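You operate a simulated robot arm through the tools that you are given. There is no shell and no other tool.

The job below is to be done with a simulated robot arm. You get a single attempt, and the scene is never put back.

TASK
Press the plain grey relay's cap home, move it to the green relay tray and load relay J.
Fine: dark blue knob back to UP and carriage out first; relay J goes into the carriage's pocket, unpressed; the carriage stays out. Set down upright: plain grey relay.

It is judged by the outcome, as a careful person would: the job done as asked, and still so three seconds after it is handed in. It fails if anything else is knocked over, pushed out of place, dropped, spilled or broken. A push-on lid holds only when it is set on centred and level and pressed home; a screw cap is set on level and turned clockwise until tight.

THE ROBOT
A 7-joint arm with a fingered hand, fixed in place. Base frame: the origin is on the floor under the middle of its stand, x ahead of it, y to its left, z up. Units: mm, rad, N and s.
It reaches about 1164 mm from its shoulder. Its first joint turns from -2.897 to 2.897 rad. Payload 4.7 kg.
The tool frame sits at the grasp point between the pads (the TCP): z along the fingers, y along the line on which they close. The tips reach 36 mm beyond it. The gripper opens to 120 mm; its body begins 42 mm behind the TCP. The gripper is a hand of 5 fingers: y runs from the thumb to the fingers, the wrist lies at [-18, -122, -210] in the tool frame, and closing takes about 1.5 s.
Orientation is told as [roll, pitch, yaw] about the base's x, y, z axes, in that order, counted from this pose: with the fingers straight down and the wrist toward the robot, the tool's x, y and z point along [0, 1, 0], [1, 0, 0] and [0, 0, -1] of the base frame.

THE INTERFACE
- The arm moves only by the tool apply_moves. Its argument "commands" is a list of rows, each a list of 6 numbers: the shift along the base's x, y, z in mm, then the turn, a rotation vector about the base's x, y, z in rad. In form: [[tx, ty, tz, wx, wy, wz], ...]. A call has 1 to 20 rows; each row is the pose to reach, as a shift and turn from the pose commanded when the call began. "claw" is the opening in per cent of the stroke, from 0 (shut) to 100 (fully open), set as the call begins (left out, the last holds). A row lasts 0.2 s, in which the tool goes at most 50 mm and 0.15 rad; a call with a longer step from one row to the next is refused whole, and so is a gripper value outside its range. Where a pose cannot be reached the arm comes as near as it can. A force on the tool above 80 N (or 10 N above the force at the start of the call, whichever is more), or a blocked arm, ends the call early, and 0.2 s more pass. The fingers move at their own pace (about 45 mm/s each) and stop on an object; they squeeze with about 33 N. The grip force told is the motor's: it shows also when the fingers shut on nothing. Time passes only in rows, and 0.2 s behind the last, so rows that repeat a pose let the fingers close. The reply holds the time, the measured pose of the TCP, the force on the tool along the base axes, the opening and the grip force, in the units named above and with some noise, with the torque about the TCP (base axes, N m) and any sound that the robot's microphone picked up, and new pictures: "pictures" is both (left out), scene, wrist or none.
- Cameras (640 x 400 px; columns grow to the right, rows downward): "scene" is fixed at [47, -511.6, 1361.4]; the picture's right is [-0.90, 0.44, 0.00], its down [0.39, 0.80, -0.46] and it looks along [-0.20, -0.41, -0.89] (base axes); focal length 329 px, centre (320, 200). "wrist" rides on the gripper at [73, -91, -143] in the tool frame; the picture's right is [-0.80, 0.28, -0.53], its down [-0.53, -0.73, 0.42] and it looks along [-0.27, 0.62, 0.74] (tool axes); focal length 234 px, centre (320, 200). There is no depth. A picture from a camera that has moved, and an enlarged one, comes with that camera's place and axes in the base frame and with its lens. The place of the scene camera against the robot may be out by one fixed shift of up to 18 mm in any direction.
- curl_fingers(index, middle, ring, little, thumb_bend, thumb_turn): sets how far each is bent, from 0 (flat) to 1 (curled in); at 0.3 the hand is open as for a grip, at 0.7 the pads meet at the TCP. One left out holds its place. A second passes; each finger stops where it meets its share of the squeeze, and holds until it gets a number again. A gripper value or a shape takes the hand back. It gives what a move gives, with no picture; readings hold the bend of each and the force on index, middle, ring, little, thumb and palm. thumb_turn goes from beside the hand (0) to across from the fingers (1), as for a grip.
- hand_shape(shape): the hand has 5 fingers and takes this shape, open, in about a second: jaw (thumb against the fingers, like two jaws); tri (thumb and two fingers); tip (a fingertip pinch); poke (one finger out to press); point (the index stretched); flat (the hand flat); cup (the hand cupped); fist (a fist). The gripper value then closes the fingers along that shape, each until it touches; the sizes above hold for jaw. It gives what a move gives, with no picture.
- enlarge(camera, box): a new picture of the part [left, top, right, bottom] of that camera's present view, enlarged. It takes no simulated time.
- hand_in(): hands the job in; it is judged then, once.

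Nothing tells you positions but the pictures and the camera data. Unless the task says otherwise, let go and move clear before handing in.

The tools are called after "Call:" as a command line: name --pt "numbers of a row" for each row, then --argument value for the rest, lists and objects as JSON in quotes. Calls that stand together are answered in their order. apply_moves: Moves the arm, as the interface text tells. Its arguments: {"type":"object","properties":{"commands":{"type":"array"},"claw":{"type":"number"},"pictures":{"type":"string","enum":["both","scene","wrist","none"]}},"required":["commands"]} The other tools are called the same way: hand_shape (shape) gives the hand a shape; curl_fingers (index, middle, ring, little, thumb_bend, thumb_turn) moves the fingers one by one; enlarge (camera, box) takes an enlarged picture of a part of a camera's view; hand_in () hands the job in.

At the start:

```text
clock: 0.0
tool_pos: [-23.9, -511.9, 1109.1]
tool_rot: [-0.001, -0.001, -0.001]
force: [0.5, 0.1, 1.2]
moment: [-0.01, 0.0, 0.01]
gripper_width: 119.7
gripper_force: 0.2
shape: jaw
bend: [0.3, 0.3, 0.3, 0.3, 0.3, 0.98]
finger forces: [0.0, 0.0, 0.0, 0.0, 0.1, 0.0]
```

scene: 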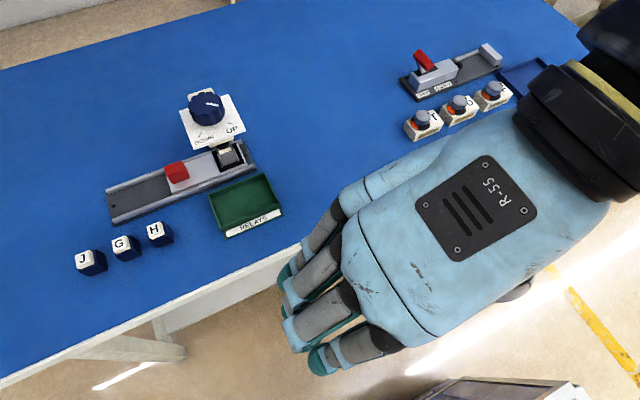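
wrist: 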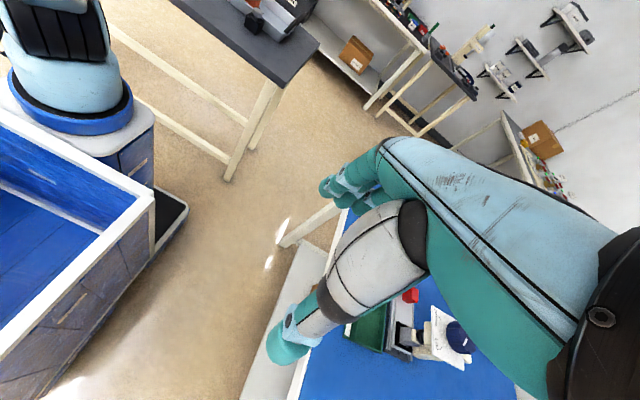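

The table holds a dark blue knob station with a rail, carriage and green RELAYS tray, relays J, G and H in front of it, and a second station on the right. I'll take closer looks before moving.

Call:
enlarge --camera "scene" --box '[90, 80, 290, 205]'

Call:
enlarge --camera "scene" --box '[60, 160, 300, 310]'

Call:
enlarge --camera "scene" --box '[380, 30, 580, 155]'

Call:
enlarge --camera "wrist" --box '[320, 270, 520, 395]'

```text
3.20 times, centred on (190, 142) of scene
camera zoom: at [47.0, -511.6, 1361.4], right [-0.9, 0.44, 0.0], down [0.39, 0.8, -0.46], along [-0.2, -0.41, -0.89], focal length 1053 px, centre (736, 384)
```

zoom: 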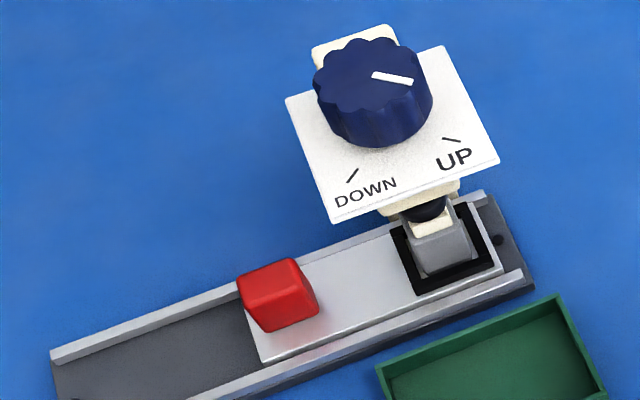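

```text
2.67 times, centred on (180, 235) of scene
camera zoom: at [47.0, -511.6, 1361.4], right [-0.9, 0.44, 0.0], down [0.39, 0.8, -0.46], along [-0.2, -0.41, -0.89], focal length 877 px, centre (693, 107)
```

zoom: 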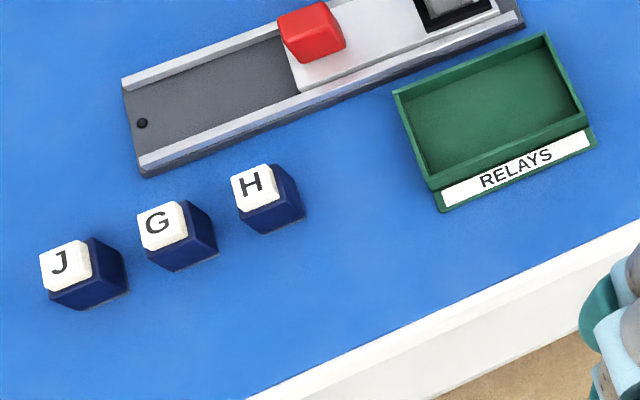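

```text
3.20 times, centred on (480, 92) of scene
camera zoom: at [47.0, -511.6, 1361.4], right [-0.9, 0.44, 0.0], down [0.39, 0.8, -0.46], along [-0.2, -0.41, -0.89], focal length 1053 px, centre (-192, 544)
```

zoom: 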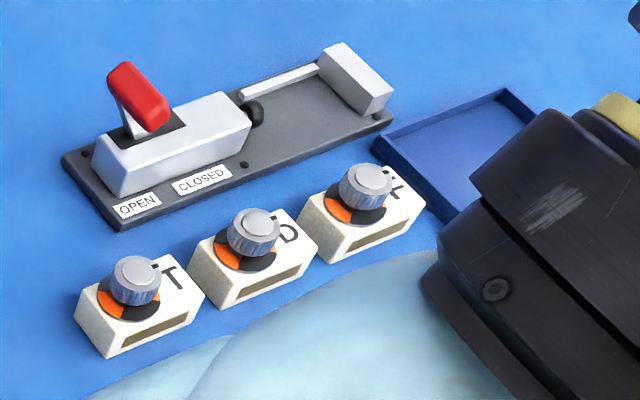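

```text
3.20 times, centred on (420, 332) of wrist
camera zoom: at [-116.0, -439.0, 1251.9], right [0.28, -0.8, 0.53], down [-0.73, -0.53, -0.42], along [0.62, -0.27, -0.74], focal length 749 px, centre (0, -224)
```

zoom: 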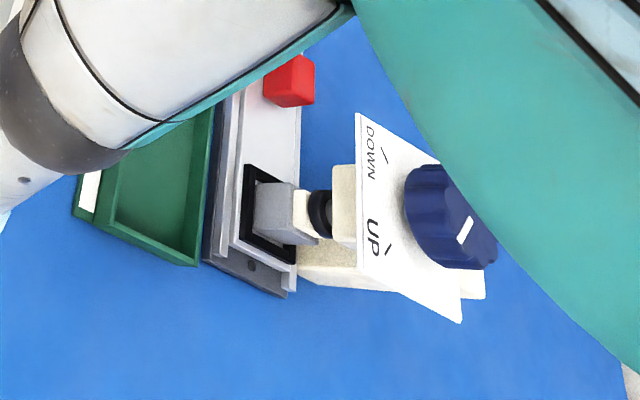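

The tall press stands over the rail's pocket end, and the knob looks to be at UP, with the grey relay's raised cap under the ram. I'll turn the hand to face the table and look at it with the wrist camera.

Call:
apply_moves --pt "10 -15 5 0 0 -0.15" --pt "20 -30 10 0 0 -0.3" --pt "30 -45 15 0 0 -0.45" --pt "40 -60 20 0 0 -0.6" --pt "50 -75 25 0 0 -0.75" --pt "60 -90 30 0 0 -0.9" --pt "70 -105 35 0 0 -1.05" --pt "80 -120 40 0 0 -1.2" --pt "90 -135 45 0 0 -1.35" --pt "100 -150 50 0 0 -1.5" --pt "110 -160 50 0 0 -1.5708" --pt "120 -170 50 0 0 -1.5708" --claw 100

```text
clock: 2.6
tool_pos: [95.7, -679.4, 1157.7]
tool_rot: [0.0, 0.0, -1.573]
force: [0.4, -0.4, 0.4]
moment: [-0.03, 0.04, 0.0]
gripper_width: 119.6
gripper_force: 0.0
shape: jaw
bend: [0.3, 0.3, 0.3, 0.3, 0.3, 0.98]
finger forces: [0.0, 0.1, 0.0, 0.0, 0.0, 0.0]
camera wrist: at [167.3, -589.3, 1300.7], right [-0.8, -0.28, 0.53], down [-0.53, 0.73, -0.42], along [-0.27, -0.62, -0.74], focal length 234 px, centre (320, 200)
```

scene: 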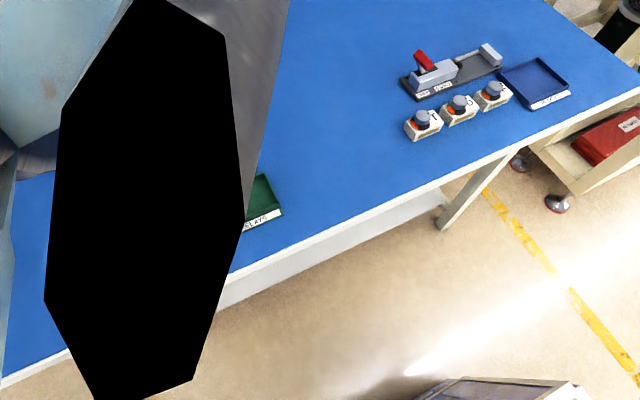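
wrist: 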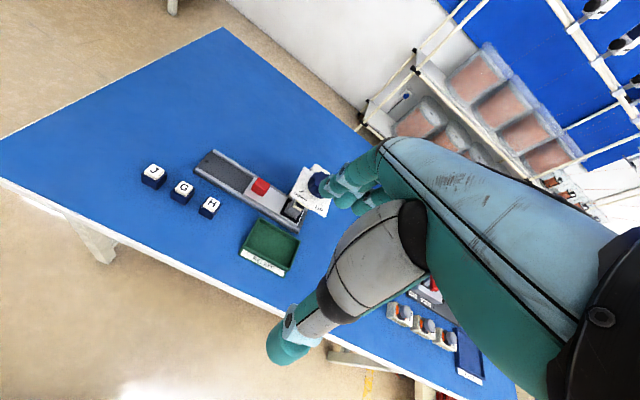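

I can see both stations from the wrist now. I'll enlarge to measure positions.

Call:
enlarge --camera "wrist" --box '[130, 130, 340, 280]'

Call:
enlarge --camera "wrist" --box '[230, 150, 340, 230]'

Call:
enlarge --camera "wrist" --box '[240, 120, 480, 380]'

```text
2.67 times, centred on (235, 205) of wrist
camera zoom: at [167.3, -589.3, 1300.7], right [-0.8, -0.28, 0.53], down [-0.53, 0.73, -0.42], along [-0.27, -0.62, -0.74], focal length 624 px, centre (547, 187)
```

zoom: 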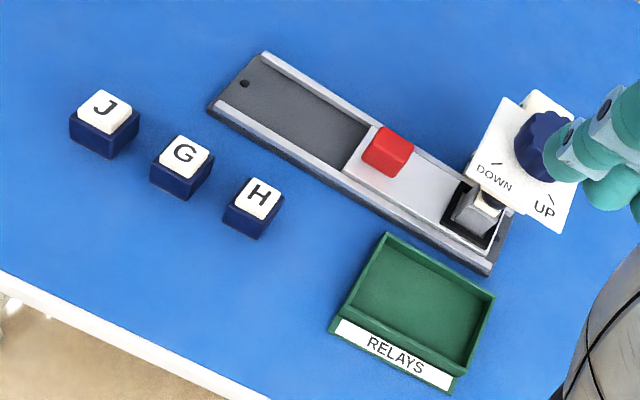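

```text
5.00 times, centred on (285, 190) of wrist
camera zoom: at [167.3, -589.3, 1300.7], right [-0.8, -0.28, 0.53], down [-0.53, 0.73, -0.42], along [-0.27, -0.62, -0.74], focal length 1171 px, centre (495, 250)
```

zoom: 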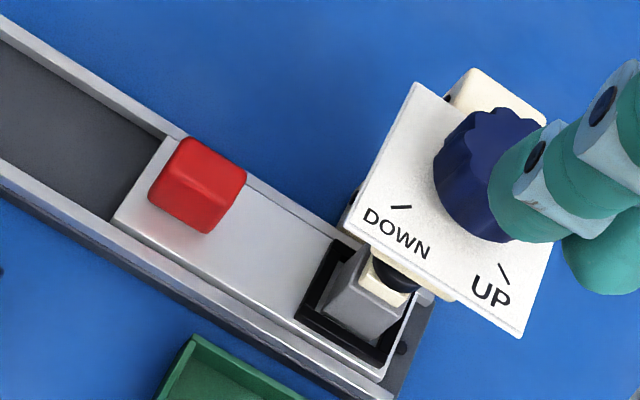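

```text
1.54 times, centred on (360, 250) of wrist
camera zoom: at [167.3, -589.3, 1300.7], right [-0.8, -0.28, 0.53], down [-0.53, 0.73, -0.42], along [-0.27, -0.62, -0.74], focal length 360 px, centre (258, 123)
```

zoom: 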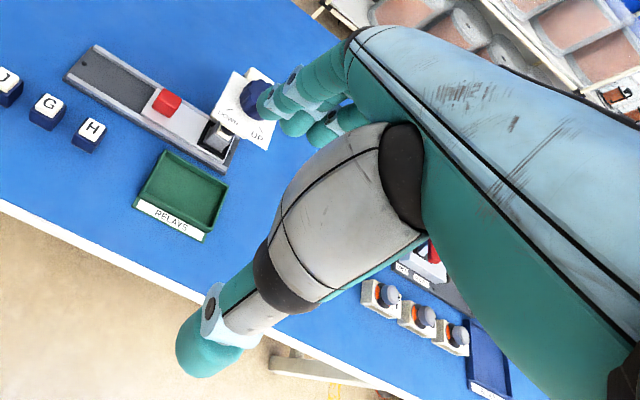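

Next I'll enlarge the relays, tray and press more closely.

Call:
enlarge --camera "wrist" --box '[130, 150, 230, 225]'

Call:
enlarge --camera "wrist" --box '[225, 190, 325, 285]'

Call:
hand_shape --shape "tip"

Call:
enlarge --camera "wrist" --box '[240, 120, 480, 380]'

Call:
hand_shape --shape "tri"

Call:
enlarge --camera "wrist" --box '[240, 120, 480, 380]'

Call:
hand_shape --shape "poke"

Call:
enlarge --camera "wrist" --box '[240, 120, 480, 380]'

```text
5.33 times, centred on (180, 188) of wrist
camera zoom: at [167.3, -589.3, 1300.7], right [-0.8, -0.28, 0.53], down [-0.53, 0.73, -0.42], along [-0.27, -0.62, -0.74], focal length 1249 px, centre (1067, 267)
```

zoom: 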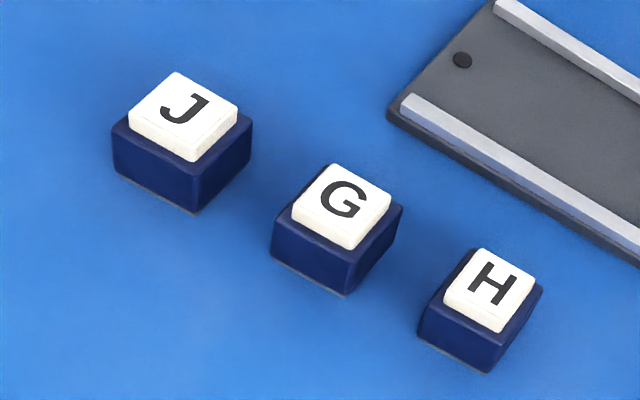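

```text
4.21 times, centred on (275, 238) of wrist
camera zoom: at [167.3, -589.3, 1300.7], right [-0.8, -0.28, 0.53], down [-0.53, 0.73, -0.42], along [-0.27, -0.62, -0.74], focal length 986 px, centre (510, 42)
```

zoom: 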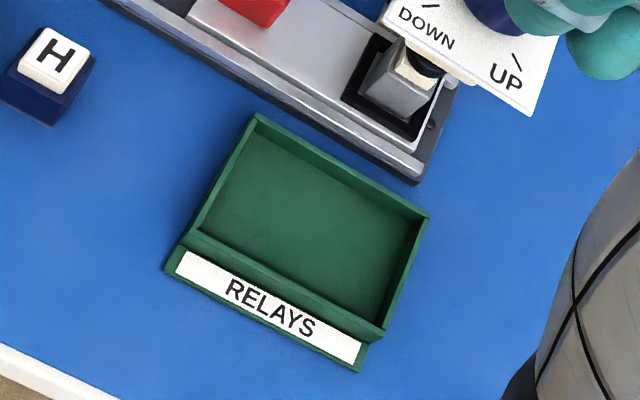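

```text
clock: 3.5
tool_pos: [96.6, -680.5, 1158.7]
tool_rot: [0.001, -0.002, -1.57]
force: [-0.1, 0.6, -0.3]
moment: [0.0, 0.0, -0.02]
gripper_width: 119.7
gripper_force: 0.0
shape: tip
bend: [0.3, 0.98, 0.99, 0.99, 0.3, 0.98]
finger forces: [0.1, 0.0, 0.1, 0.1, 0.1, 0.0]
```

```text
1.54 times, centred on (360, 250) of wrist
camera zoom: at [167.1, -589.0, 1300.8], right [-0.8, -0.28, 0.53], down [-0.53, 0.73, -0.42], along [-0.27, -0.62, -0.74], focal length 360 px, centre (258, 123)
```

zoom: 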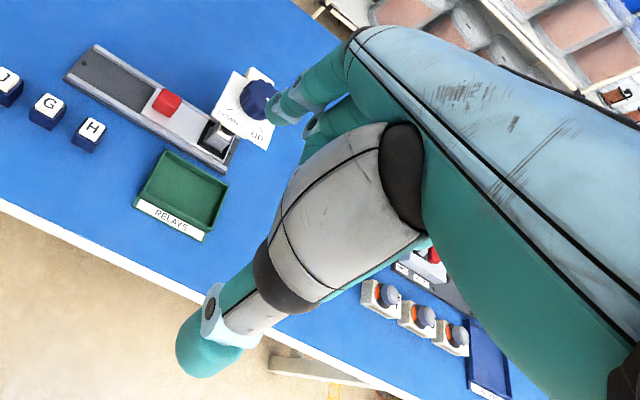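

```text
clock: 4.4
tool_pos: [96.0, -680.3, 1157.9]
tool_rot: [0.0, 0.0, -1.569]
force: [-0.3, 0.2, 0.6]
moment: [0.03, 0.02, 0.02]
gripper_width: 119.6
gripper_force: 0.1
shape: tri
bend: [0.3, 0.3, 0.99, 0.99, 0.3, 0.98]
finger forces: [0.0, 0.0, 0.0, 0.1, 0.0, 0.0]
```

```text
1.54 times, centred on (360, 250) of wrist
camera zoom: at [167.1, -589.0, 1300.8], right [-0.8, -0.28, 0.53], down [-0.53, 0.73, -0.42], along [-0.27, -0.62, -0.74], focal length 360 px, centre (258, 123)
```

zoom: 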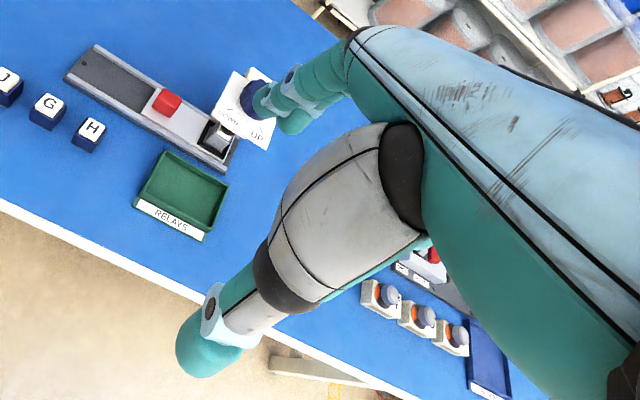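

```text
clock: 5.3
tool_pos: [95.9, -680.6, 1159.3]
tool_rot: [0.001, 0.001, -1.57]
force: [0.3, -0.6, -0.2]
moment: [-0.02, -0.04, -0.01]
gripper_width: 0.0
gripper_force: 0.0
shape: poke
bend: [0.7, 0.7, 0.99, 0.99, 1.0, 1.0]
finger forces: [0.0, 0.1, 0.0, 0.0, 0.1, 0.0]
```

```text
1.54 times, centred on (360, 250) of wrist
camera zoom: at [167.1, -589.0, 1300.8], right [-0.8, -0.28, 0.53], down [-0.53, 0.73, -0.42], along [-0.27, -0.62, -0.74], focal length 360 px, centre (258, 123)
```

zoom: 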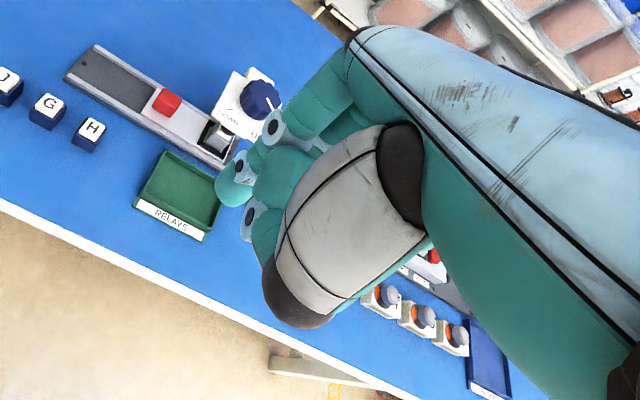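

Relays are about 30 mm square, 60 mm apart, lined up along x. With the fingers curled, the knob is now in clear view, so I'll measure it.

Call:
enlarge --camera "wrist" --box '[250, 140, 350, 240]'

Call:
enlarge --camera "scene" --box '[0, 0, 640, 400]'

```text
4.00 times, centred on (300, 190) of wrist
camera zoom: at [167.1, -589.0, 1300.8], right [-0.8, -0.28, 0.53], down [-0.53, 0.73, -0.42], along [-0.27, -0.62, -0.74], focal length 937 px, centre (400, 240)
```

zoom: 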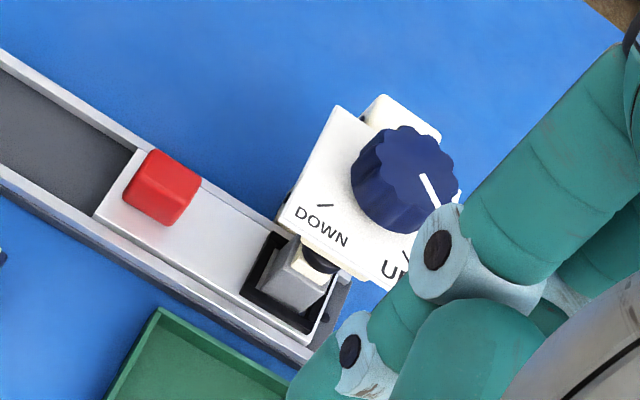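

```text
1.00 times, centred on (320, 200) of scene (not enlarged: the box is as wide or as high as the picture)
camera zoom: at [47.0, -511.6, 1361.4], right [-0.9, 0.44, 0.0], down [0.39, 0.8, -0.46], along [-0.2, -0.41, -0.89], focal length 329 px, centre (320, 200)
```

zoom: 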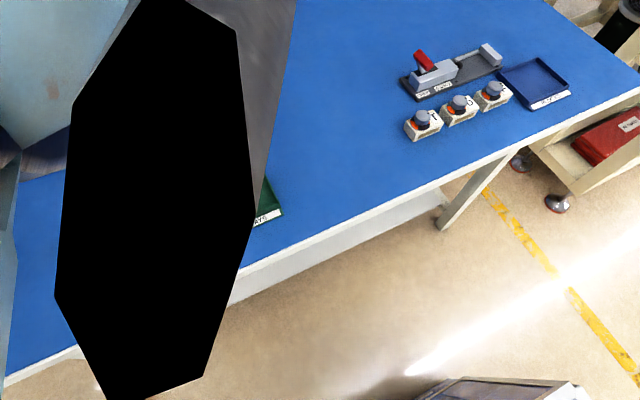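

The knob axis is vertical at about (46, -934), with its top near z 950 and the plate at 917. The pointer is at UP (135°), with DOWN 90° clockwise from it. I'll check how the three-finger shape looks at knob width before approaching.

Call:
hand_shape --shape "tri"

Call:
apply_moves --pt "0 0 0 0 0 0" --pt "0 0 0 0 0 0" --pt "0 0 0 0 0 0" --pt "0 0 0 0 0 0" --pt "0 0 0 0 0 0" --claw 50 --pictures "wrist"

Call:
enlarge --camera "wrist" --box '[220, 150, 420, 350]'

Call:
apply_moves --pt "0 0 0 0 0 0" --pt "0 0 0 0 0 0" --pt "0 0 0 0 0 0" --pt "0 0 0 0 0 0" --pt "0 0 0 0 0 0" --claw 25 --pictures "none"

Call:
enlarge --camera "wrist" --box '[220, 150, 420, 350]'

```text
clock: 6.2
tool_pos: [96.1, -680.6, 1158.5]
tool_rot: [0.001, 0.0, -1.571]
force: [-0.3, 0.1, -0.2]
moment: [0.01, 0.0, -0.03]
gripper_width: 119.9
gripper_force: 0.1
shape: tri
bend: [0.3, 0.3, 0.99, 0.99, 0.3, 0.98]
finger forces: [0.0, 0.1, 0.0, 0.0, 0.0, 0.0]
```

```text
clock: 7.4
tool_pos: [96.4, -680.0, 1158.2]
tool_rot: [-0.001, 0.0, -1.572]
force: [0.1, 0.3, -0.6]
moment: [0.02, 0.0, -0.01]
gripper_width: 60.2
gripper_force: 0.1
shape: tri
bend: [0.74, 0.45, 0.99, 0.99, 0.7, 1.0]
finger forces: [0.0, 0.0, 0.0, 0.0, 0.1, 0.1]
camera wrist: at [167.2, -589.1, 1300.8], right [-0.8, -0.28, 0.53], down [-0.53, 0.73, -0.42], along [-0.27, -0.62, -0.74], focal length 234 px, centre (320, 200)
```

wrist: 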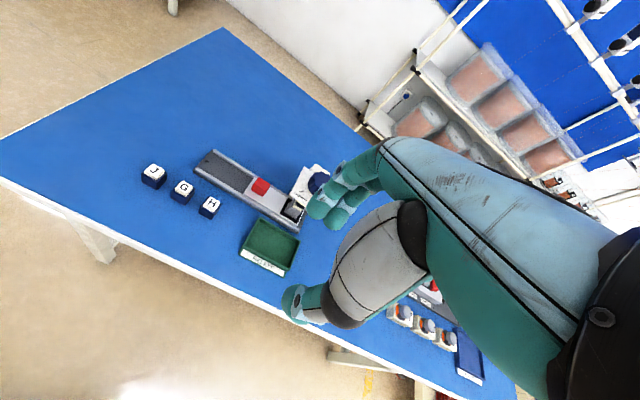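

```text
2.00 times, centred on (320, 250) of wrist
camera zoom: at [167.2, -589.1, 1300.8], right [-0.8, -0.28, 0.53], down [-0.53, 0.73, -0.42], along [-0.27, -0.62, -0.74], focal length 468 px, centre (320, 100)
```

zoom: 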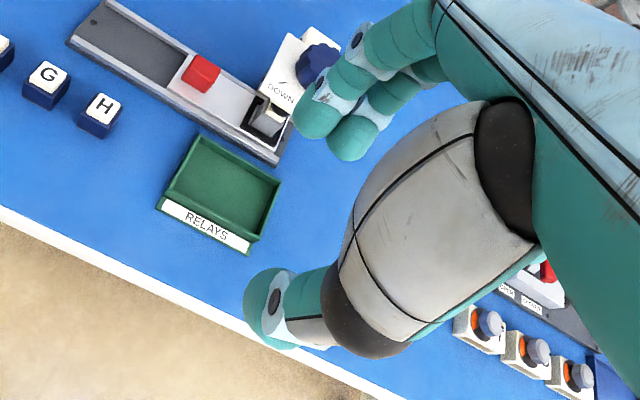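

```text
clock: 8.6
tool_pos: [96.8, -681.4, 1157.3]
tool_rot: [0.0, -0.001, -1.571]
force: [-0.7, -0.5, 0.2]
moment: [0.04, -0.02, 0.02]
gripper_width: 30.4
gripper_force: 0.1
shape: tri
bend: [0.74, 0.56, 0.99, 0.99, 0.74, 1.0]
finger forces: [0.0, 0.0, 0.0, 0.0, 0.0, 0.1]
```

```text
2.00 times, centred on (320, 250) of wrist
camera zoom: at [167.2, -589.1, 1300.8], right [-0.8, -0.28, 0.53], down [-0.53, 0.73, -0.42], along [-0.27, -0.62, -0.74], focal length 468 px, centre (320, 100)
```

zoom: 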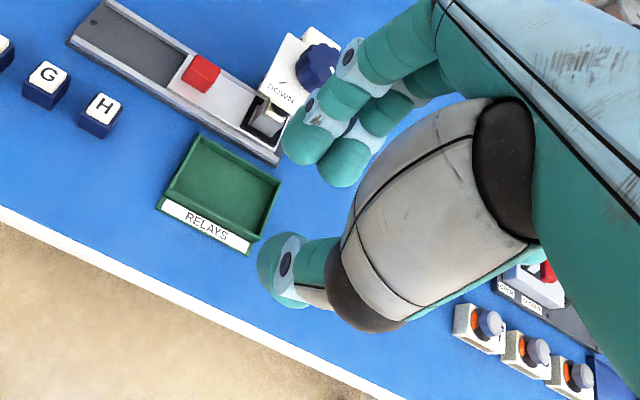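

In this shape the index and middle tips sit at about x ±12 and the thumb opposes them at the TCP, which suits the knob. I'll move above the knob, high up, with the hand yawed so there is room for the 90° turn.

Call:
apply_moves --pt "-6 -32 -10 0 0 0.1" --pt "-12 -64 -25 0 0 0.2" --pt "-18 -95 -40 0 0 0.3" --pt "-25 -127 -55 0 0 0.4" --pt "-31 -158 -70 0 0 0.5" --pt "-38 -190 -85 0 0 0.6" --pt "-44 -222 -105 0 0 0.7" --pt "-50 -252 -125 0 0 0.785" --pt "-50 -252 -125 0 0 0.785" --claw 100

Call:
enlarge --camera "wrist" --box '[220, 150, 420, 350]'

Call:
enlarge --camera "scene" --box '[60, 40, 360, 240]'

```text
clock: 10.6
tool_pos: [63.8, -867.8, 1007.5]
tool_rot: [-0.001, 0.0, -0.787]
force: [0.1, -0.6, 0.4]
moment: [-0.03, 0.02, -0.05]
gripper_width: 119.8
gripper_force: 0.1
shape: tri
bend: [0.3, 0.3, 0.99, 0.99, 0.3, 0.98]
finger forces: [0.0, 0.0, 0.1, 0.0, 0.0, 0.0]
out of reach, approached as far as the arm can: row 6, 7, 8, 9
camera wrist: at [49.2, -752.1, 1150.2], right [-0.37, -0.77, 0.53], down [-0.89, 0.14, -0.42], along [0.25, -0.63, -0.74], focal length 234 px, centre (320, 200)
```

scene: 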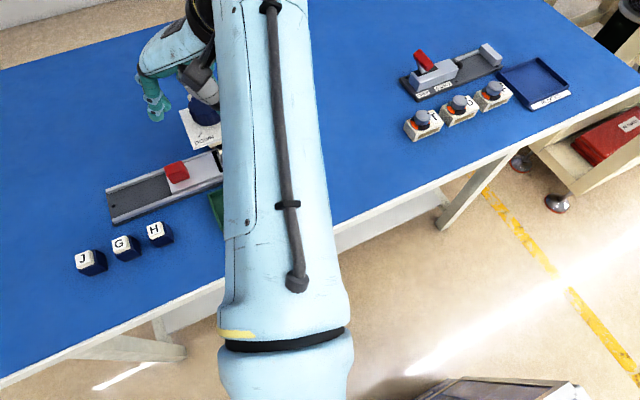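
wrist: 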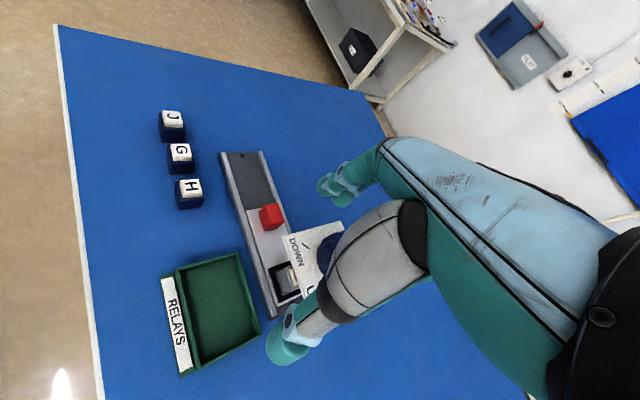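

```text
2.00 times, centred on (320, 250) of wrist
camera zoom: at [49.2, -752.1, 1150.2], right [-0.37, -0.77, 0.53], down [-0.89, 0.14, -0.42], along [0.25, -0.63, -0.74], focal length 468 px, centre (320, 100)
```

zoom: 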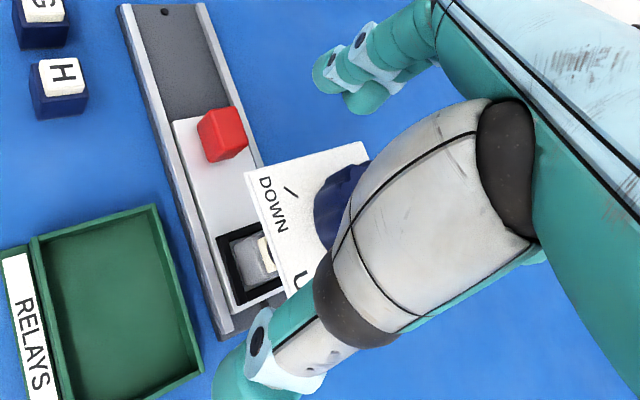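

```text
2.00 times, centred on (210, 140) of scene
camera zoom: at [47.0, -511.6, 1361.4], right [-0.9, 0.44, 0.0], down [0.39, 0.8, -0.46], along [-0.2, -0.41, -0.89], focal length 658 px, centre (540, 320)
```

zoom: 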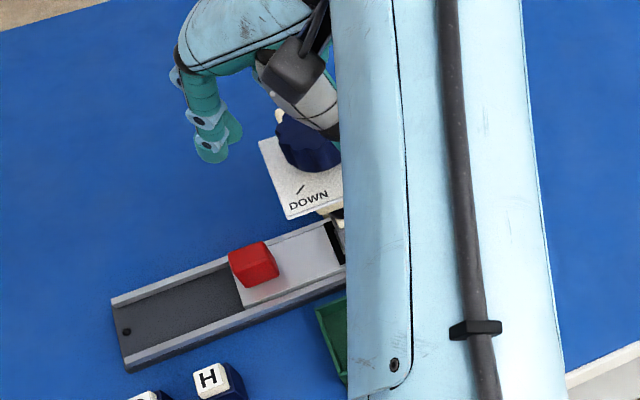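

At this yaw the knob is beyond reach because the wrist swings out sideways. I'll turn the hand back to face straight away from the robot, raised a little, and test the reach there.

Call:
apply_moves --pt "0 0 10 0 0 -0.13" --pt "0 0 20 0 0 -0.26" --pt "0 0 20 0 0 -0.39" --pt "0 0 20 0 0 -0.52" --pt "0 0 20 0 0 -0.65" --pt "0 0 20 0 0 -0.785" --pictures "wrist"

```text
clock: 12.0
tool_pos: [62.4, -870.7, 1028.2]
tool_rot: [0.0, -0.001, -1.574]
force: [-0.6, 0.2, 0.8]
moment: [0.02, 0.0, -0.01]
gripper_width: 119.6
gripper_force: 0.2
shape: tri
bend: [0.3, 0.3, 0.99, 0.99, 0.3, 0.98]
finger forces: [0.0, 0.0, 0.0, 0.1, 0.0, 0.0]
camera wrist: at [134.5, -779.9, 1170.7], right [-0.8, -0.28, 0.53], down [-0.53, 0.73, -0.42], along [-0.27, -0.62, -0.74], focal length 234 px, centre (320, 200)
```

wrist: 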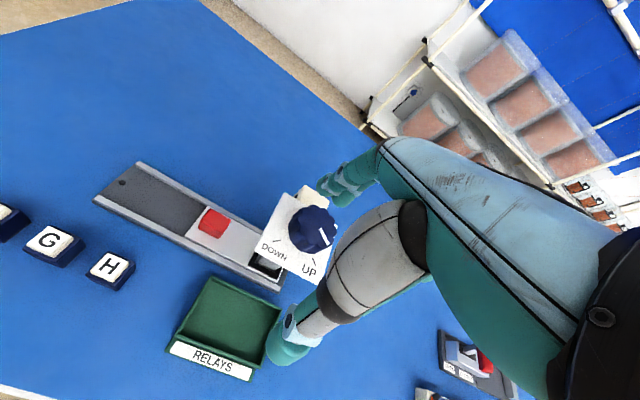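

The hand now stops at the pose it actually reached. I'll measure the knob from this closer view before moving on.

Call:
enlarge --camera "wrist" --box '[230, 160, 350, 290]'

Call:
enlarge --camera "wrist" --box '[90, 150, 300, 390]'

```text
3.08 times, centred on (290, 225) of wrist
camera zoom: at [134.5, -779.9, 1170.7], right [-0.8, -0.28, 0.53], down [-0.53, 0.73, -0.42], along [-0.27, -0.62, -0.74], focal length 720 px, centre (412, 123)
```

zoom: 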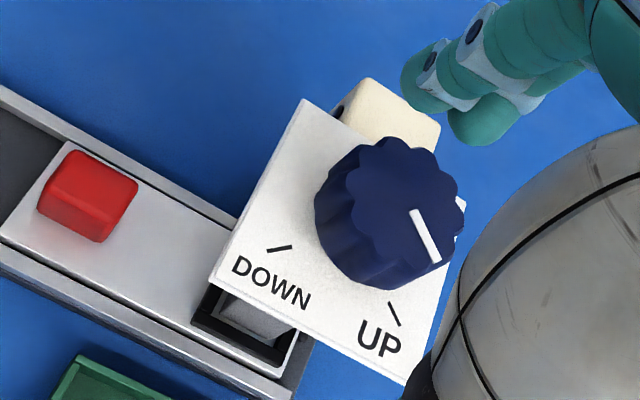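

```text
1.67 times, centred on (195, 270) of wrist
camera zoom: at [134.5, -779.9, 1170.7], right [-0.8, -0.28, 0.53], down [-0.53, 0.73, -0.42], along [-0.27, -0.62, -0.74], focal length 390 px, centre (528, 83)
```

zoom: 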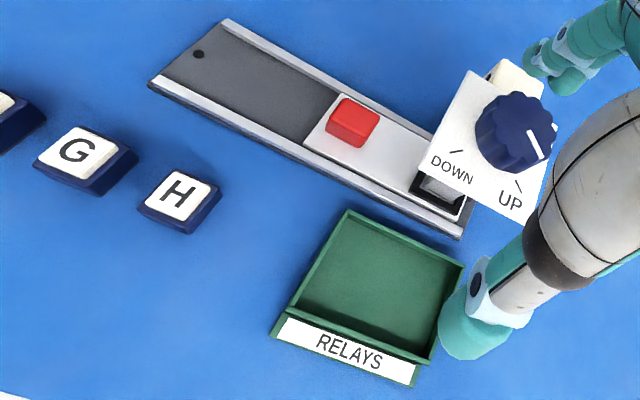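

The plate is at z≈919.5 and the knob centre at about (47, -931), with the rail bed at z≈793. Now I'll test whether the hand can reach straight above the knob.

Call:
apply_moves --pt "-6 -20 -4 0 0 0" --pt "-12 -42 -8 0 0 0" --pt "-17 -63 -12 0 0 0" --pt "-17 -63 -12 0 0 0" --pictures "wrist"

Call:
enlarge --camera "wrist" --box '[230, 160, 390, 330]'

```text
clock: 13.0
tool_pos: [45.7, -936.8, 1020.5]
tool_rot: [0.001, 0.0, -1.572]
force: [-0.9, -1.3, 0.2]
moment: [0.12, -0.03, 0.03]
gripper_width: 119.7
gripper_force: 0.0
shape: tri
bend: [0.3, 0.3, 0.99, 0.99, 0.3, 0.98]
finger forces: [0.1, 0.0, 0.0, 0.0, 0.0, 0.0]
camera wrist: at [117.8, -844.2, 1163.2], right [-0.8, -0.28, 0.53], down [-0.53, 0.73, -0.43], along [-0.27, -0.62, -0.74], focal length 234 px, centre (320, 200)
```

wrist: 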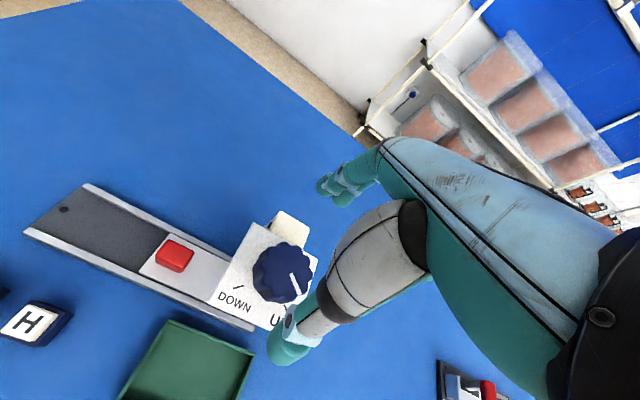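

```text
2.35 times, centred on (310, 245) of wrist
camera zoom: at [117.8, -844.2, 1163.2], right [-0.8, -0.28, 0.53], down [-0.53, 0.73, -0.43], along [-0.27, -0.62, -0.74], focal length 551 px, centre (344, 94)
```

zoom: 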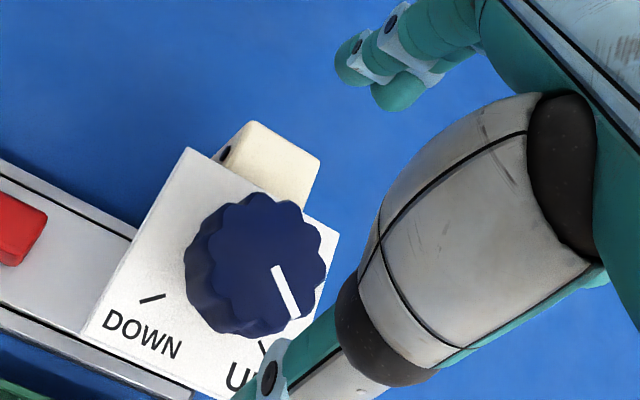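

The point above the knob is reachable at yaw -90. While still clear above it, I'll check how far I can rotate each way.

Call:
apply_moves --pt "1 6 -10 0 0 0.1" --pt "1 6 -20 0 0 0.2" --pt "1 6 -20 0 0 0.3" --pt "1 6 -20 0 0 0.4" --pt "1 6 -20 0 0 0.5" --pt "1 6 -20 0 0 0.6" --pictures "none"

```text
clock: 14.4
tool_pos: [53.8, -904.2, 987.3]
tool_rot: [-0.005, -0.005, -1.076]
force: [0.1, 2.3, 3.1]
moment: [-0.01, 0.08, 0.0]
gripper_width: 120.0
gripper_force: 0.0
shape: tri
bend: [0.3, 0.3, 0.99, 0.99, 0.3, 0.98]
finger forces: [0.0, 0.1, 0.0, 0.0, 0.1, 0.1]
out of reach, approached as far as the arm can: row 3, 4, 5, 6
```

Upright, the reach only allows about ±20° of turn. A 10° outward tilt brings the wrist nearer the robot and should allow the full stroke, so I'll back off, lift and tilt.

Call:
apply_moves --pt "0 10 15 0 0 0" --pt "0 15 25 -0.0768 -0.0415 0" --pt "0 20 30 -0.1536 -0.0829 0" --pt "0 20 30 -0.1536 -0.0829 0" --pictures "none"

```text
clock: 15.4
tool_pos: [47.4, -901.7, 1022.9]
tool_rot: [0.002, -0.176, -1.078]
force: [0.2, -0.4, -0.4]
moment: [0.01, 0.03, 0.02]
gripper_width: 120.0
gripper_force: 0.0
shape: tri
bend: [0.3, 0.3, 0.99, 0.99, 0.3, 0.98]
finger forces: [0.1, 0.1, 0.0, 0.0, 0.1, 0.1]
out of reach, approached as far as the arm can: row 2, 3, 4
```

The solver seems to stick near full stretch. I'll pull back toward the robot so it recovers, then check the pose.

Call:
apply_moves --pt "0 20 5 0 0 0" --pt "0 40 10 0 0 0" --pt "0 60 10 0 0 0" --pt "0 60 10 0 0 0" --pictures "both"

```text
clock: 16.4
tool_pos: [30.9, -879.3, 1052.3]
tool_rot: [0.004, -0.171, -1.078]
force: [-0.6, -0.5, 0.5]
moment: [0.04, 0.0, -0.02]
gripper_width: 119.9
gripper_force: 0.0
shape: tri
bend: [0.3, 0.3, 0.99, 0.99, 0.3, 0.98]
finger forces: [0.0, 0.0, 0.0, 0.0, 0.1, 0.1]
out of reach, approached as far as the arm can: row 1, 2, 3, 4
camera wrist: at [38.6, -745.2, 1177.9], right [-0.62, -0.54, 0.56], down [-0.78, 0.32, -0.55], along [0.12, -0.78, -0.62], focal length 234 px, centre (320, 200)
```

scene: 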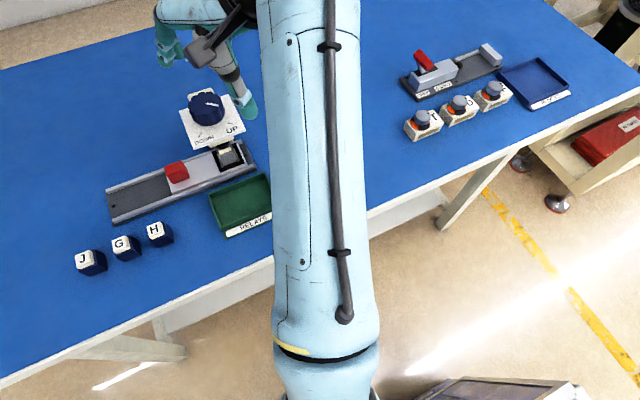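
wrist: 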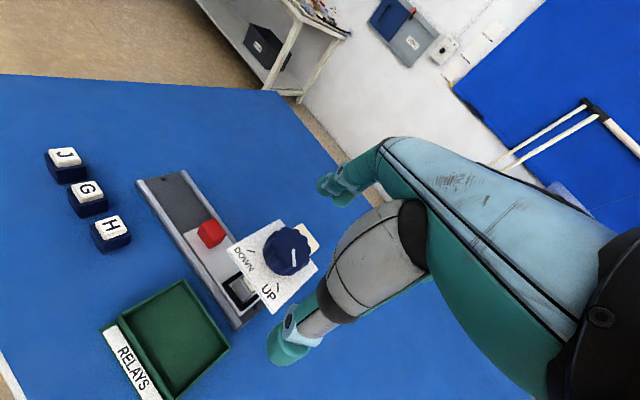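

Orientation holds but position slips, which looks like a joint limit. I'll rotate back toward yaw -90, where the arm was comfortable, and keep the tilt.

Call:
apply_moves --pt "0 0 0 0 0 -0.12" --pt "0 0 0 0 0 -0.24" --pt "0 0 0 0 0 -0.36" --pt "0 0 0 0 0 -0.49" --pt "0 0 0 0 0 -0.49" --pictures "none"

Call:
apply_moves --pt "0 20 0 0 0 0" --pt "0 40 0 0 0 0" --pt "0 40 0 0 0 0" --pictures "both"

```text
clock: 17.6
tool_pos: [16.7, -919.4, 1071.8]
tool_rot: [0.0, -0.172, -1.569]
force: [0.1, 0.2, 0.0]
moment: [0.0, 0.0, -0.02]
gripper_width: 120.0
gripper_force: 0.1
shape: tri
bend: [0.3, 0.3, 0.99, 0.99, 0.3, 0.98]
finger forces: [0.1, 0.1, 0.2, 0.0, 0.0, 0.0]
out of reach, approached as far as the arm can: row 1, 2, 3, 4, 5
```

```text
clock: 18.4
tool_pos: [10.3, -905.4, 1090.5]
tool_rot: [0.001, -0.173, -1.568]
force: [-0.4, -0.7, 0.3]
moment: [-0.01, 0.01, 0.0]
gripper_width: 120.0
gripper_force: 0.0
shape: tri
bend: [0.3, 0.3, 0.99, 0.99, 0.3, 0.98]
finger forces: [0.0, 0.0, 0.0, 0.0, 0.0, 0.0]
out of reach, approached as far as the arm can: row 1, 2, 3
camera wrist: at [80.6, -791.2, 1215.3], right [-0.8, -0.19, 0.56], down [-0.53, 0.65, -0.54], along [-0.26, -0.74, -0.62], focal length 234 px, centre (320, 200)
```

scene: 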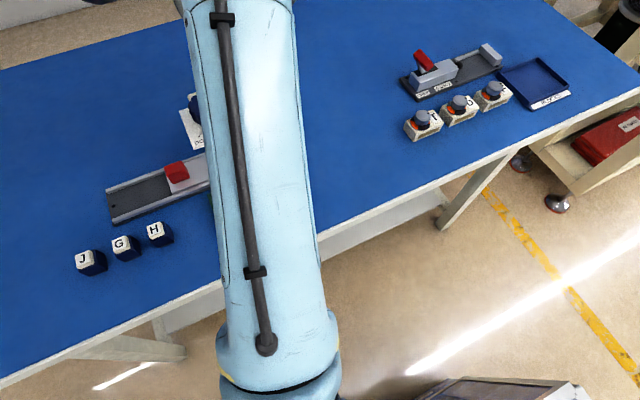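
wrist: 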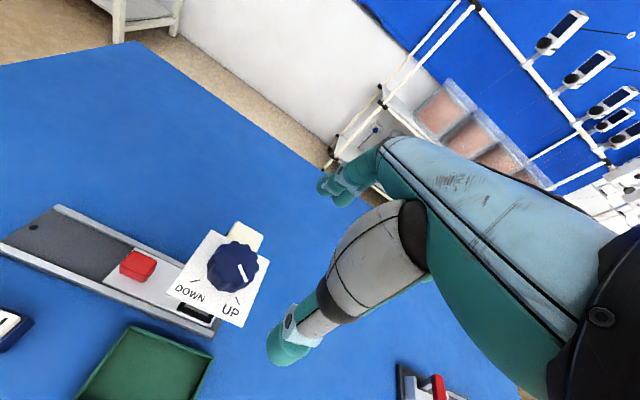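

The tilt is what the wrist can't give here. I'll undo it and retreat toward the robot so the arm is in a comfortable posture again.

Call:
apply_moves --pt "0 10 0 0.06 0 0" --pt "0 20 0 0.12 0 0" --pt "0 30 0 0.173 0 0" --pt "0 60 0 0.173 0 0" --pt "0 60 0 0.173 0 0" --pictures "none"

```text
clock: 19.6
tool_pos: [8.8, -853.5, 1096.0]
tool_rot: [0.003, 0.0, -1.566]
force: [0.1, 0.3, -0.6]
moment: [0.03, -0.02, 0.01]
gripper_width: 119.8
gripper_force: 0.1
shape: tri
bend: [0.3, 0.3, 0.99, 0.99, 0.3, 0.98]
finger forces: [0.0, 0.0, 0.1, 0.1, 0.0, 0.0]
out of reach, approached as far as the arm can: row 4, 5
```

I'll look at how the arm itself is posed before moving further.

Call:
apply_moves --pt "5 10 0 0 0 0" --pt "10 30 0 0 0 0" --pt "20 60 0 0 0 0" --pt "30 90 0 0 0 0" --pt "40 120 0 0 0 0" --pt "50 150 0 0 0 0" --pt "50 150 0 0 0 0" --pictures "both"

```text
clock: 21.2
tool_pos: [19.6, -828.4, 1171.1]
tool_rot: [0.005, -0.004, -1.556]
force: [0.2, 0.3, -0.1]
moment: [-0.01, 0.03, 0.0]
gripper_width: 120.3
gripper_force: 0.0
shape: tri
bend: [0.3, 0.3, 0.99, 0.99, 0.3, 0.97]
finger forces: [0.0, 0.0, 0.0, 0.1, 0.0, 0.1]
out of reach, approached as far as the arm can: row 1, 2, 3, 4, 5, 6, 7
camera wrist: at [89.1, -735.0, 1313.4], right [-0.8, -0.29, 0.52], down [-0.54, 0.72, -0.43], along [-0.25, -0.63, -0.74], focal length 234 px, centre (320, 200)
```

scene: 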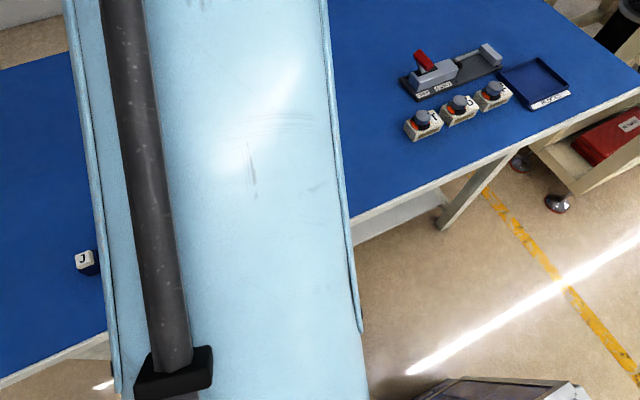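
wrist: 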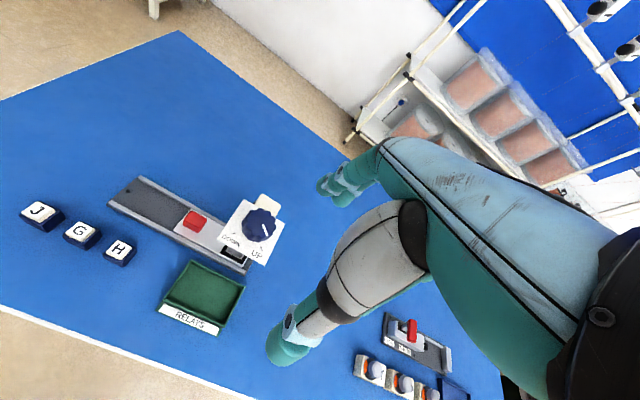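

The arm keeps sliding along what seems like a stretched-arm arc. I'll try small tests: straight down and sideways, to find a direction that frees the elbow.

Call:
apply_moves --pt "0 0 -15 0 0 0" --pt "0 0 -30 0 0 0" --pt "0 0 -45 0 0 0" --pt "0 0 -60 0 0 0" --pt "0 0 -60 0 0 0" --pictures "none"

Call:
apply_moves --pt "20 0 0 0 0 0" --pt "40 0 0 0 0 0" --pt "60 0 0 0 0 0" --pt "60 0 0 0 0 0" --pictures "none"

```text
clock: 22.4
tool_pos: [12.9, -844.3, 1110.0]
tool_rot: [0.003, 0.006, -1.567]
force: [-1.6, -1.6, -4.2]
moment: [0.15, -0.08, 0.04]
gripper_width: 119.9
gripper_force: 0.0
shape: tri
bend: [0.3, 0.3, 0.99, 0.99, 0.3, 0.98]
finger forces: [0.0, 0.0, 0.0, 0.1, 0.0, 0.0]
out of reach, approached as far as the arm can: row 3, 4, 5
```

```text
clock: 23.4
tool_pos: [66.7, -872.8, 1128.5]
tool_rot: [0.007, 0.008, -1.561]
force: [-0.9, -0.8, -2.9]
moment: [0.1, -0.06, 0.04]
gripper_width: 120.0
gripper_force: 0.0
shape: tri
bend: [0.3, 0.3, 0.99, 0.99, 0.3, 0.98]
finger forces: [0.0, 0.0, 0.1, 0.0, 0.0, 0.0]
out of reach, approached as far as the arm can: row 1, 2, 3
```

I'll hold still for a second to see whether the arm is still settling.

Call:
apply_moves --pt "0 0 0 0 0 0" --pt "0 0 0 0 0 0" --pt "0 0 0 0 0 0" --pt "0 0 0 0 0 0" --pt "0 0 0 0 0 0" --pictures "none"

Call:
apply_moves --pt "0 15 0 0 0 0" --pt "0 30 0 0 0 0" --pt "0 45 0 0 0 0" --pt "0 45 0 0 0 0" --pt "0 45 0 0 0 0" --pt "0 45 0 0 0 0" --pt "0 45 0 0 0 0" --pictures "both"

```text
clock: 24.6
tool_pos: [65.6, -867.9, 1133.1]
tool_rot: [0.006, -0.001, -1.566]
force: [-0.2, -0.6, -0.3]
moment: [0.0, 0.0, -0.05]
gripper_width: 120.2
gripper_force: 0.0
shape: tri
bend: [0.3, 0.3, 0.99, 0.99, 0.3, 0.98]
finger forces: [0.0, 0.0, 0.0, 0.0, 0.0, 0.1]
```

```text
clock: 26.2
tool_pos: [64.6, -836.9, 1145.1]
tool_rot: [0.001, 0.005, -1.568]
force: [-0.5, -1.2, -1.9]
moment: [0.1, -0.04, 0.0]
gripper_width: 120.3
gripper_force: 0.0
shape: tri
bend: [0.3, 0.3, 0.99, 0.99, 0.3, 0.98]
finger forces: [0.1, 0.1, 0.0, 0.0, 0.1, 0.1]
out of reach, approached as far as the arm can: row 1, 2, 3, 4, 5, 6, 7
camera wrist: at [135.5, -746.5, 1288.0], right [-0.8, -0.28, 0.52], down [-0.53, 0.73, -0.42], along [-0.26, -0.62, -0.74], focal length 234 px, centre (320, 200)
```

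scene: 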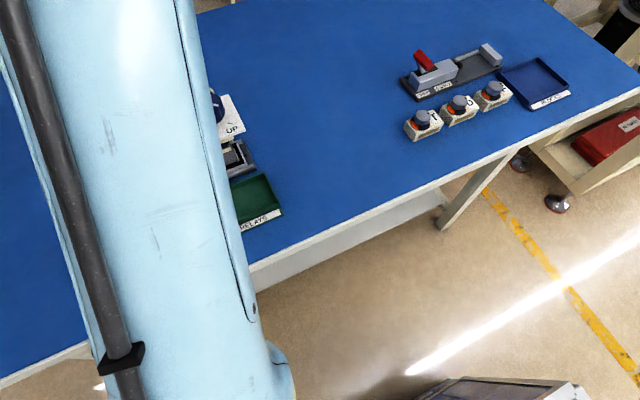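
wrist: 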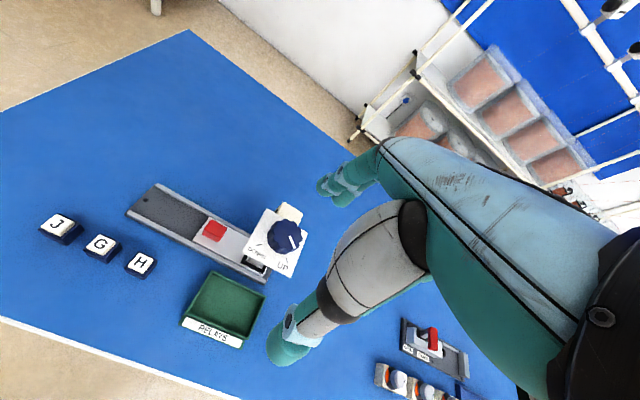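

Holding the inward target does make progress, so the elbow is unbending slowly. I'll keep pulling inward with more time.

Call:
apply_moves --pt "0 30 0 0 0 0" --pt "0 60 0 0 0 0" --pt "0 90 0 0 0 0" --pt "0 110 0 0 0 0" --pt "0 110 0 0 0 0" --pt "0 110 0 0 0 0" --pt "0 110 0 0 0 0" --pt "0 110 0 0 0 0" --pt "0 110 0 0 0 0" --pt "0 110 0 0 0 0" --pt "0 110 0 0 0 0" --pt "0 110 0 0 0 0" --pictures "none"

```text
clock: 28.8
tool_pos: [45.4, -792.1, 1197.3]
tool_rot: [-0.001, -0.002, -1.567]
force: [0.6, 0.9, 2.0]
moment: [-0.07, 0.01, -0.05]
gripper_width: 120.0
gripper_force: 0.0
shape: tri
bend: [0.3, 0.3, 0.99, 0.99, 0.3, 0.98]
finger forces: [0.0, 0.0, 0.0, 0.0, 0.0, 0.1]
out of reach, approached as far as the arm can: row 1, 2, 3, 4, 5, 6, 7, 8, 9, 10, 11, 12
```

It's still sliding up the arc. I'll command a purely radial retreat (inward and down together), so that only bending the elbow can follow it.

Call:
apply_moves --pt "0 20 -20 0 0 0" --pt "0 40 -40 0 0 0" --pt "0 60 -60 0 0 0" --pt "0 60 -60 0 0 0" --pt "0 60 -60 0 0 0" --pt "0 60 -60 0 0 0" --pt "0 60 -60 0 0 0" --pt "0 60 -60 0 0 0" --pictures "none"

```text
clock: 30.6
tool_pos: [19.6, -779.4, 1200.1]
tool_rot: [-0.008, -0.024, -1.568]
force: [-1.3, 5.1, 10.5]
moment: [-0.29, 0.07, -0.02]
gripper_width: 119.8
gripper_force: 0.1
shape: tri
bend: [0.3, 0.3, 0.99, 0.99, 0.3, 0.98]
finger forces: [0.1, 0.0, 0.0, 0.0, 0.0, 0.0]
out of reach, approached as far as the arm can: row 1, 2, 3, 4, 5, 6, 7, 8
```

A force showed up there, so I'll hold and look before doing more.

Call:
apply_moves --pt "0 0 0 0 0 0" --pt "0 0 0 0 0 0" --pt "0 0 0 0 0 0" --pictures "both"

```text
clock: 31.4
tool_pos: [19.4, -794.3, 1182.9]
tool_rot: [0.0, -0.001, -1.567]
force: [-0.7, -0.1, 1.6]
moment: [0.01, 0.03, -0.02]
gripper_width: 120.1
gripper_force: 0.2
shape: tri
bend: [0.3, 0.3, 0.99, 0.99, 0.3, 0.98]
finger forces: [0.0, 0.0, 0.1, 0.1, 0.0, 0.1]
camera wrist: at [90.3, -702.9, 1325.3], right [-0.8, -0.28, 0.52], down [-0.53, 0.73, -0.42], along [-0.26, -0.62, -0.74], focal length 234 px, centre (320, 200)
```

scene: 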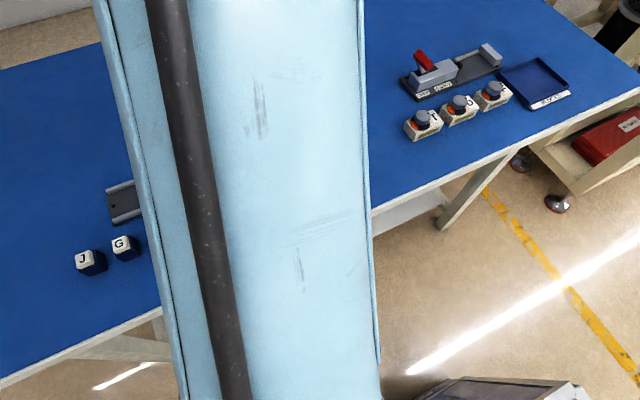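
wrist: 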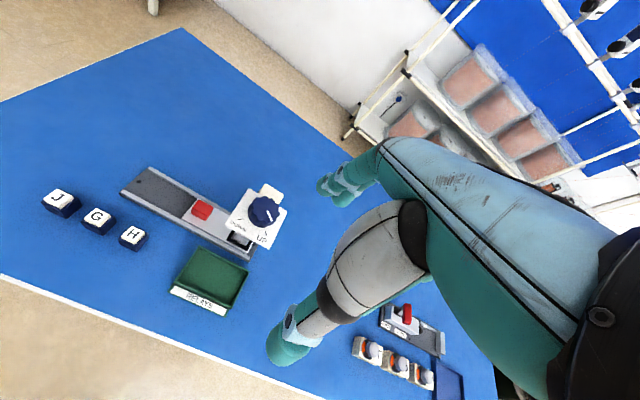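

The arm has come slightly off full stretch. I'll keep pulling radially inward and down for longer.

Call:
apply_moves --pt "5 30 -30 0 0 0" --pt "10 60 -60 0 0 0" --pt "20 90 -90 0 0 0" --pt "30 120 -110 0 0 0" --pt "30 120 -110 0 0 0" --pt "30 120 -110 0 0 0" --pt "30 120 -110 0 0 0" --pt "30 120 -110 0 0 0" --pt "30 120 -110 0 0 0" --pt "30 120 -110 0 0 0" --pt "30 120 -110 0 0 0" --pt "30 120 -110 0 0 0" --pt "30 120 -110 0 0 0" --pt "30 120 -110 0 0 0" --pt "30 120 -110 0 0 0" --pictures "none"

Call:
apply_moves --pt "0 0 0 0 0 0" --pt "0 0 0 0 0 0" --pt "0 0 0 0 0 0" --pictures "none"

```text
clock: 34.6
tool_pos: [10.4, -796.5, 1178.2]
tool_rot: [0.002, 0.001, -1.567]
force: [-1.1, 0.4, 0.2]
moment: [0.03, 0.0, 0.03]
gripper_width: 120.2
gripper_force: 0.0
shape: tri
bend: [0.3, 0.3, 0.99, 0.99, 0.3, 0.98]
finger forces: [0.0, 0.1, 0.0, 0.0, 0.0, 0.0]
out of reach, approached as far as the arm can: row 1, 2, 3, 4, 5, 6, 7, 8, 9, 10, 11, 12, 13, 14, 15
```

```text
clock: 35.4
tool_pos: [12.3, -794.9, 1178.9]
tool_rot: [0.002, 0.0, -1.567]
force: [-0.3, 0.4, 0.0]
moment: [-0.02, -0.01, 0.02]
gripper_width: 119.9
gripper_force: 0.0
shape: tri
bend: [0.3, 0.3, 0.99, 0.99, 0.3, 0.98]
finger forces: [0.0, 0.0, 0.0, 0.0, 0.0, 0.1]
```

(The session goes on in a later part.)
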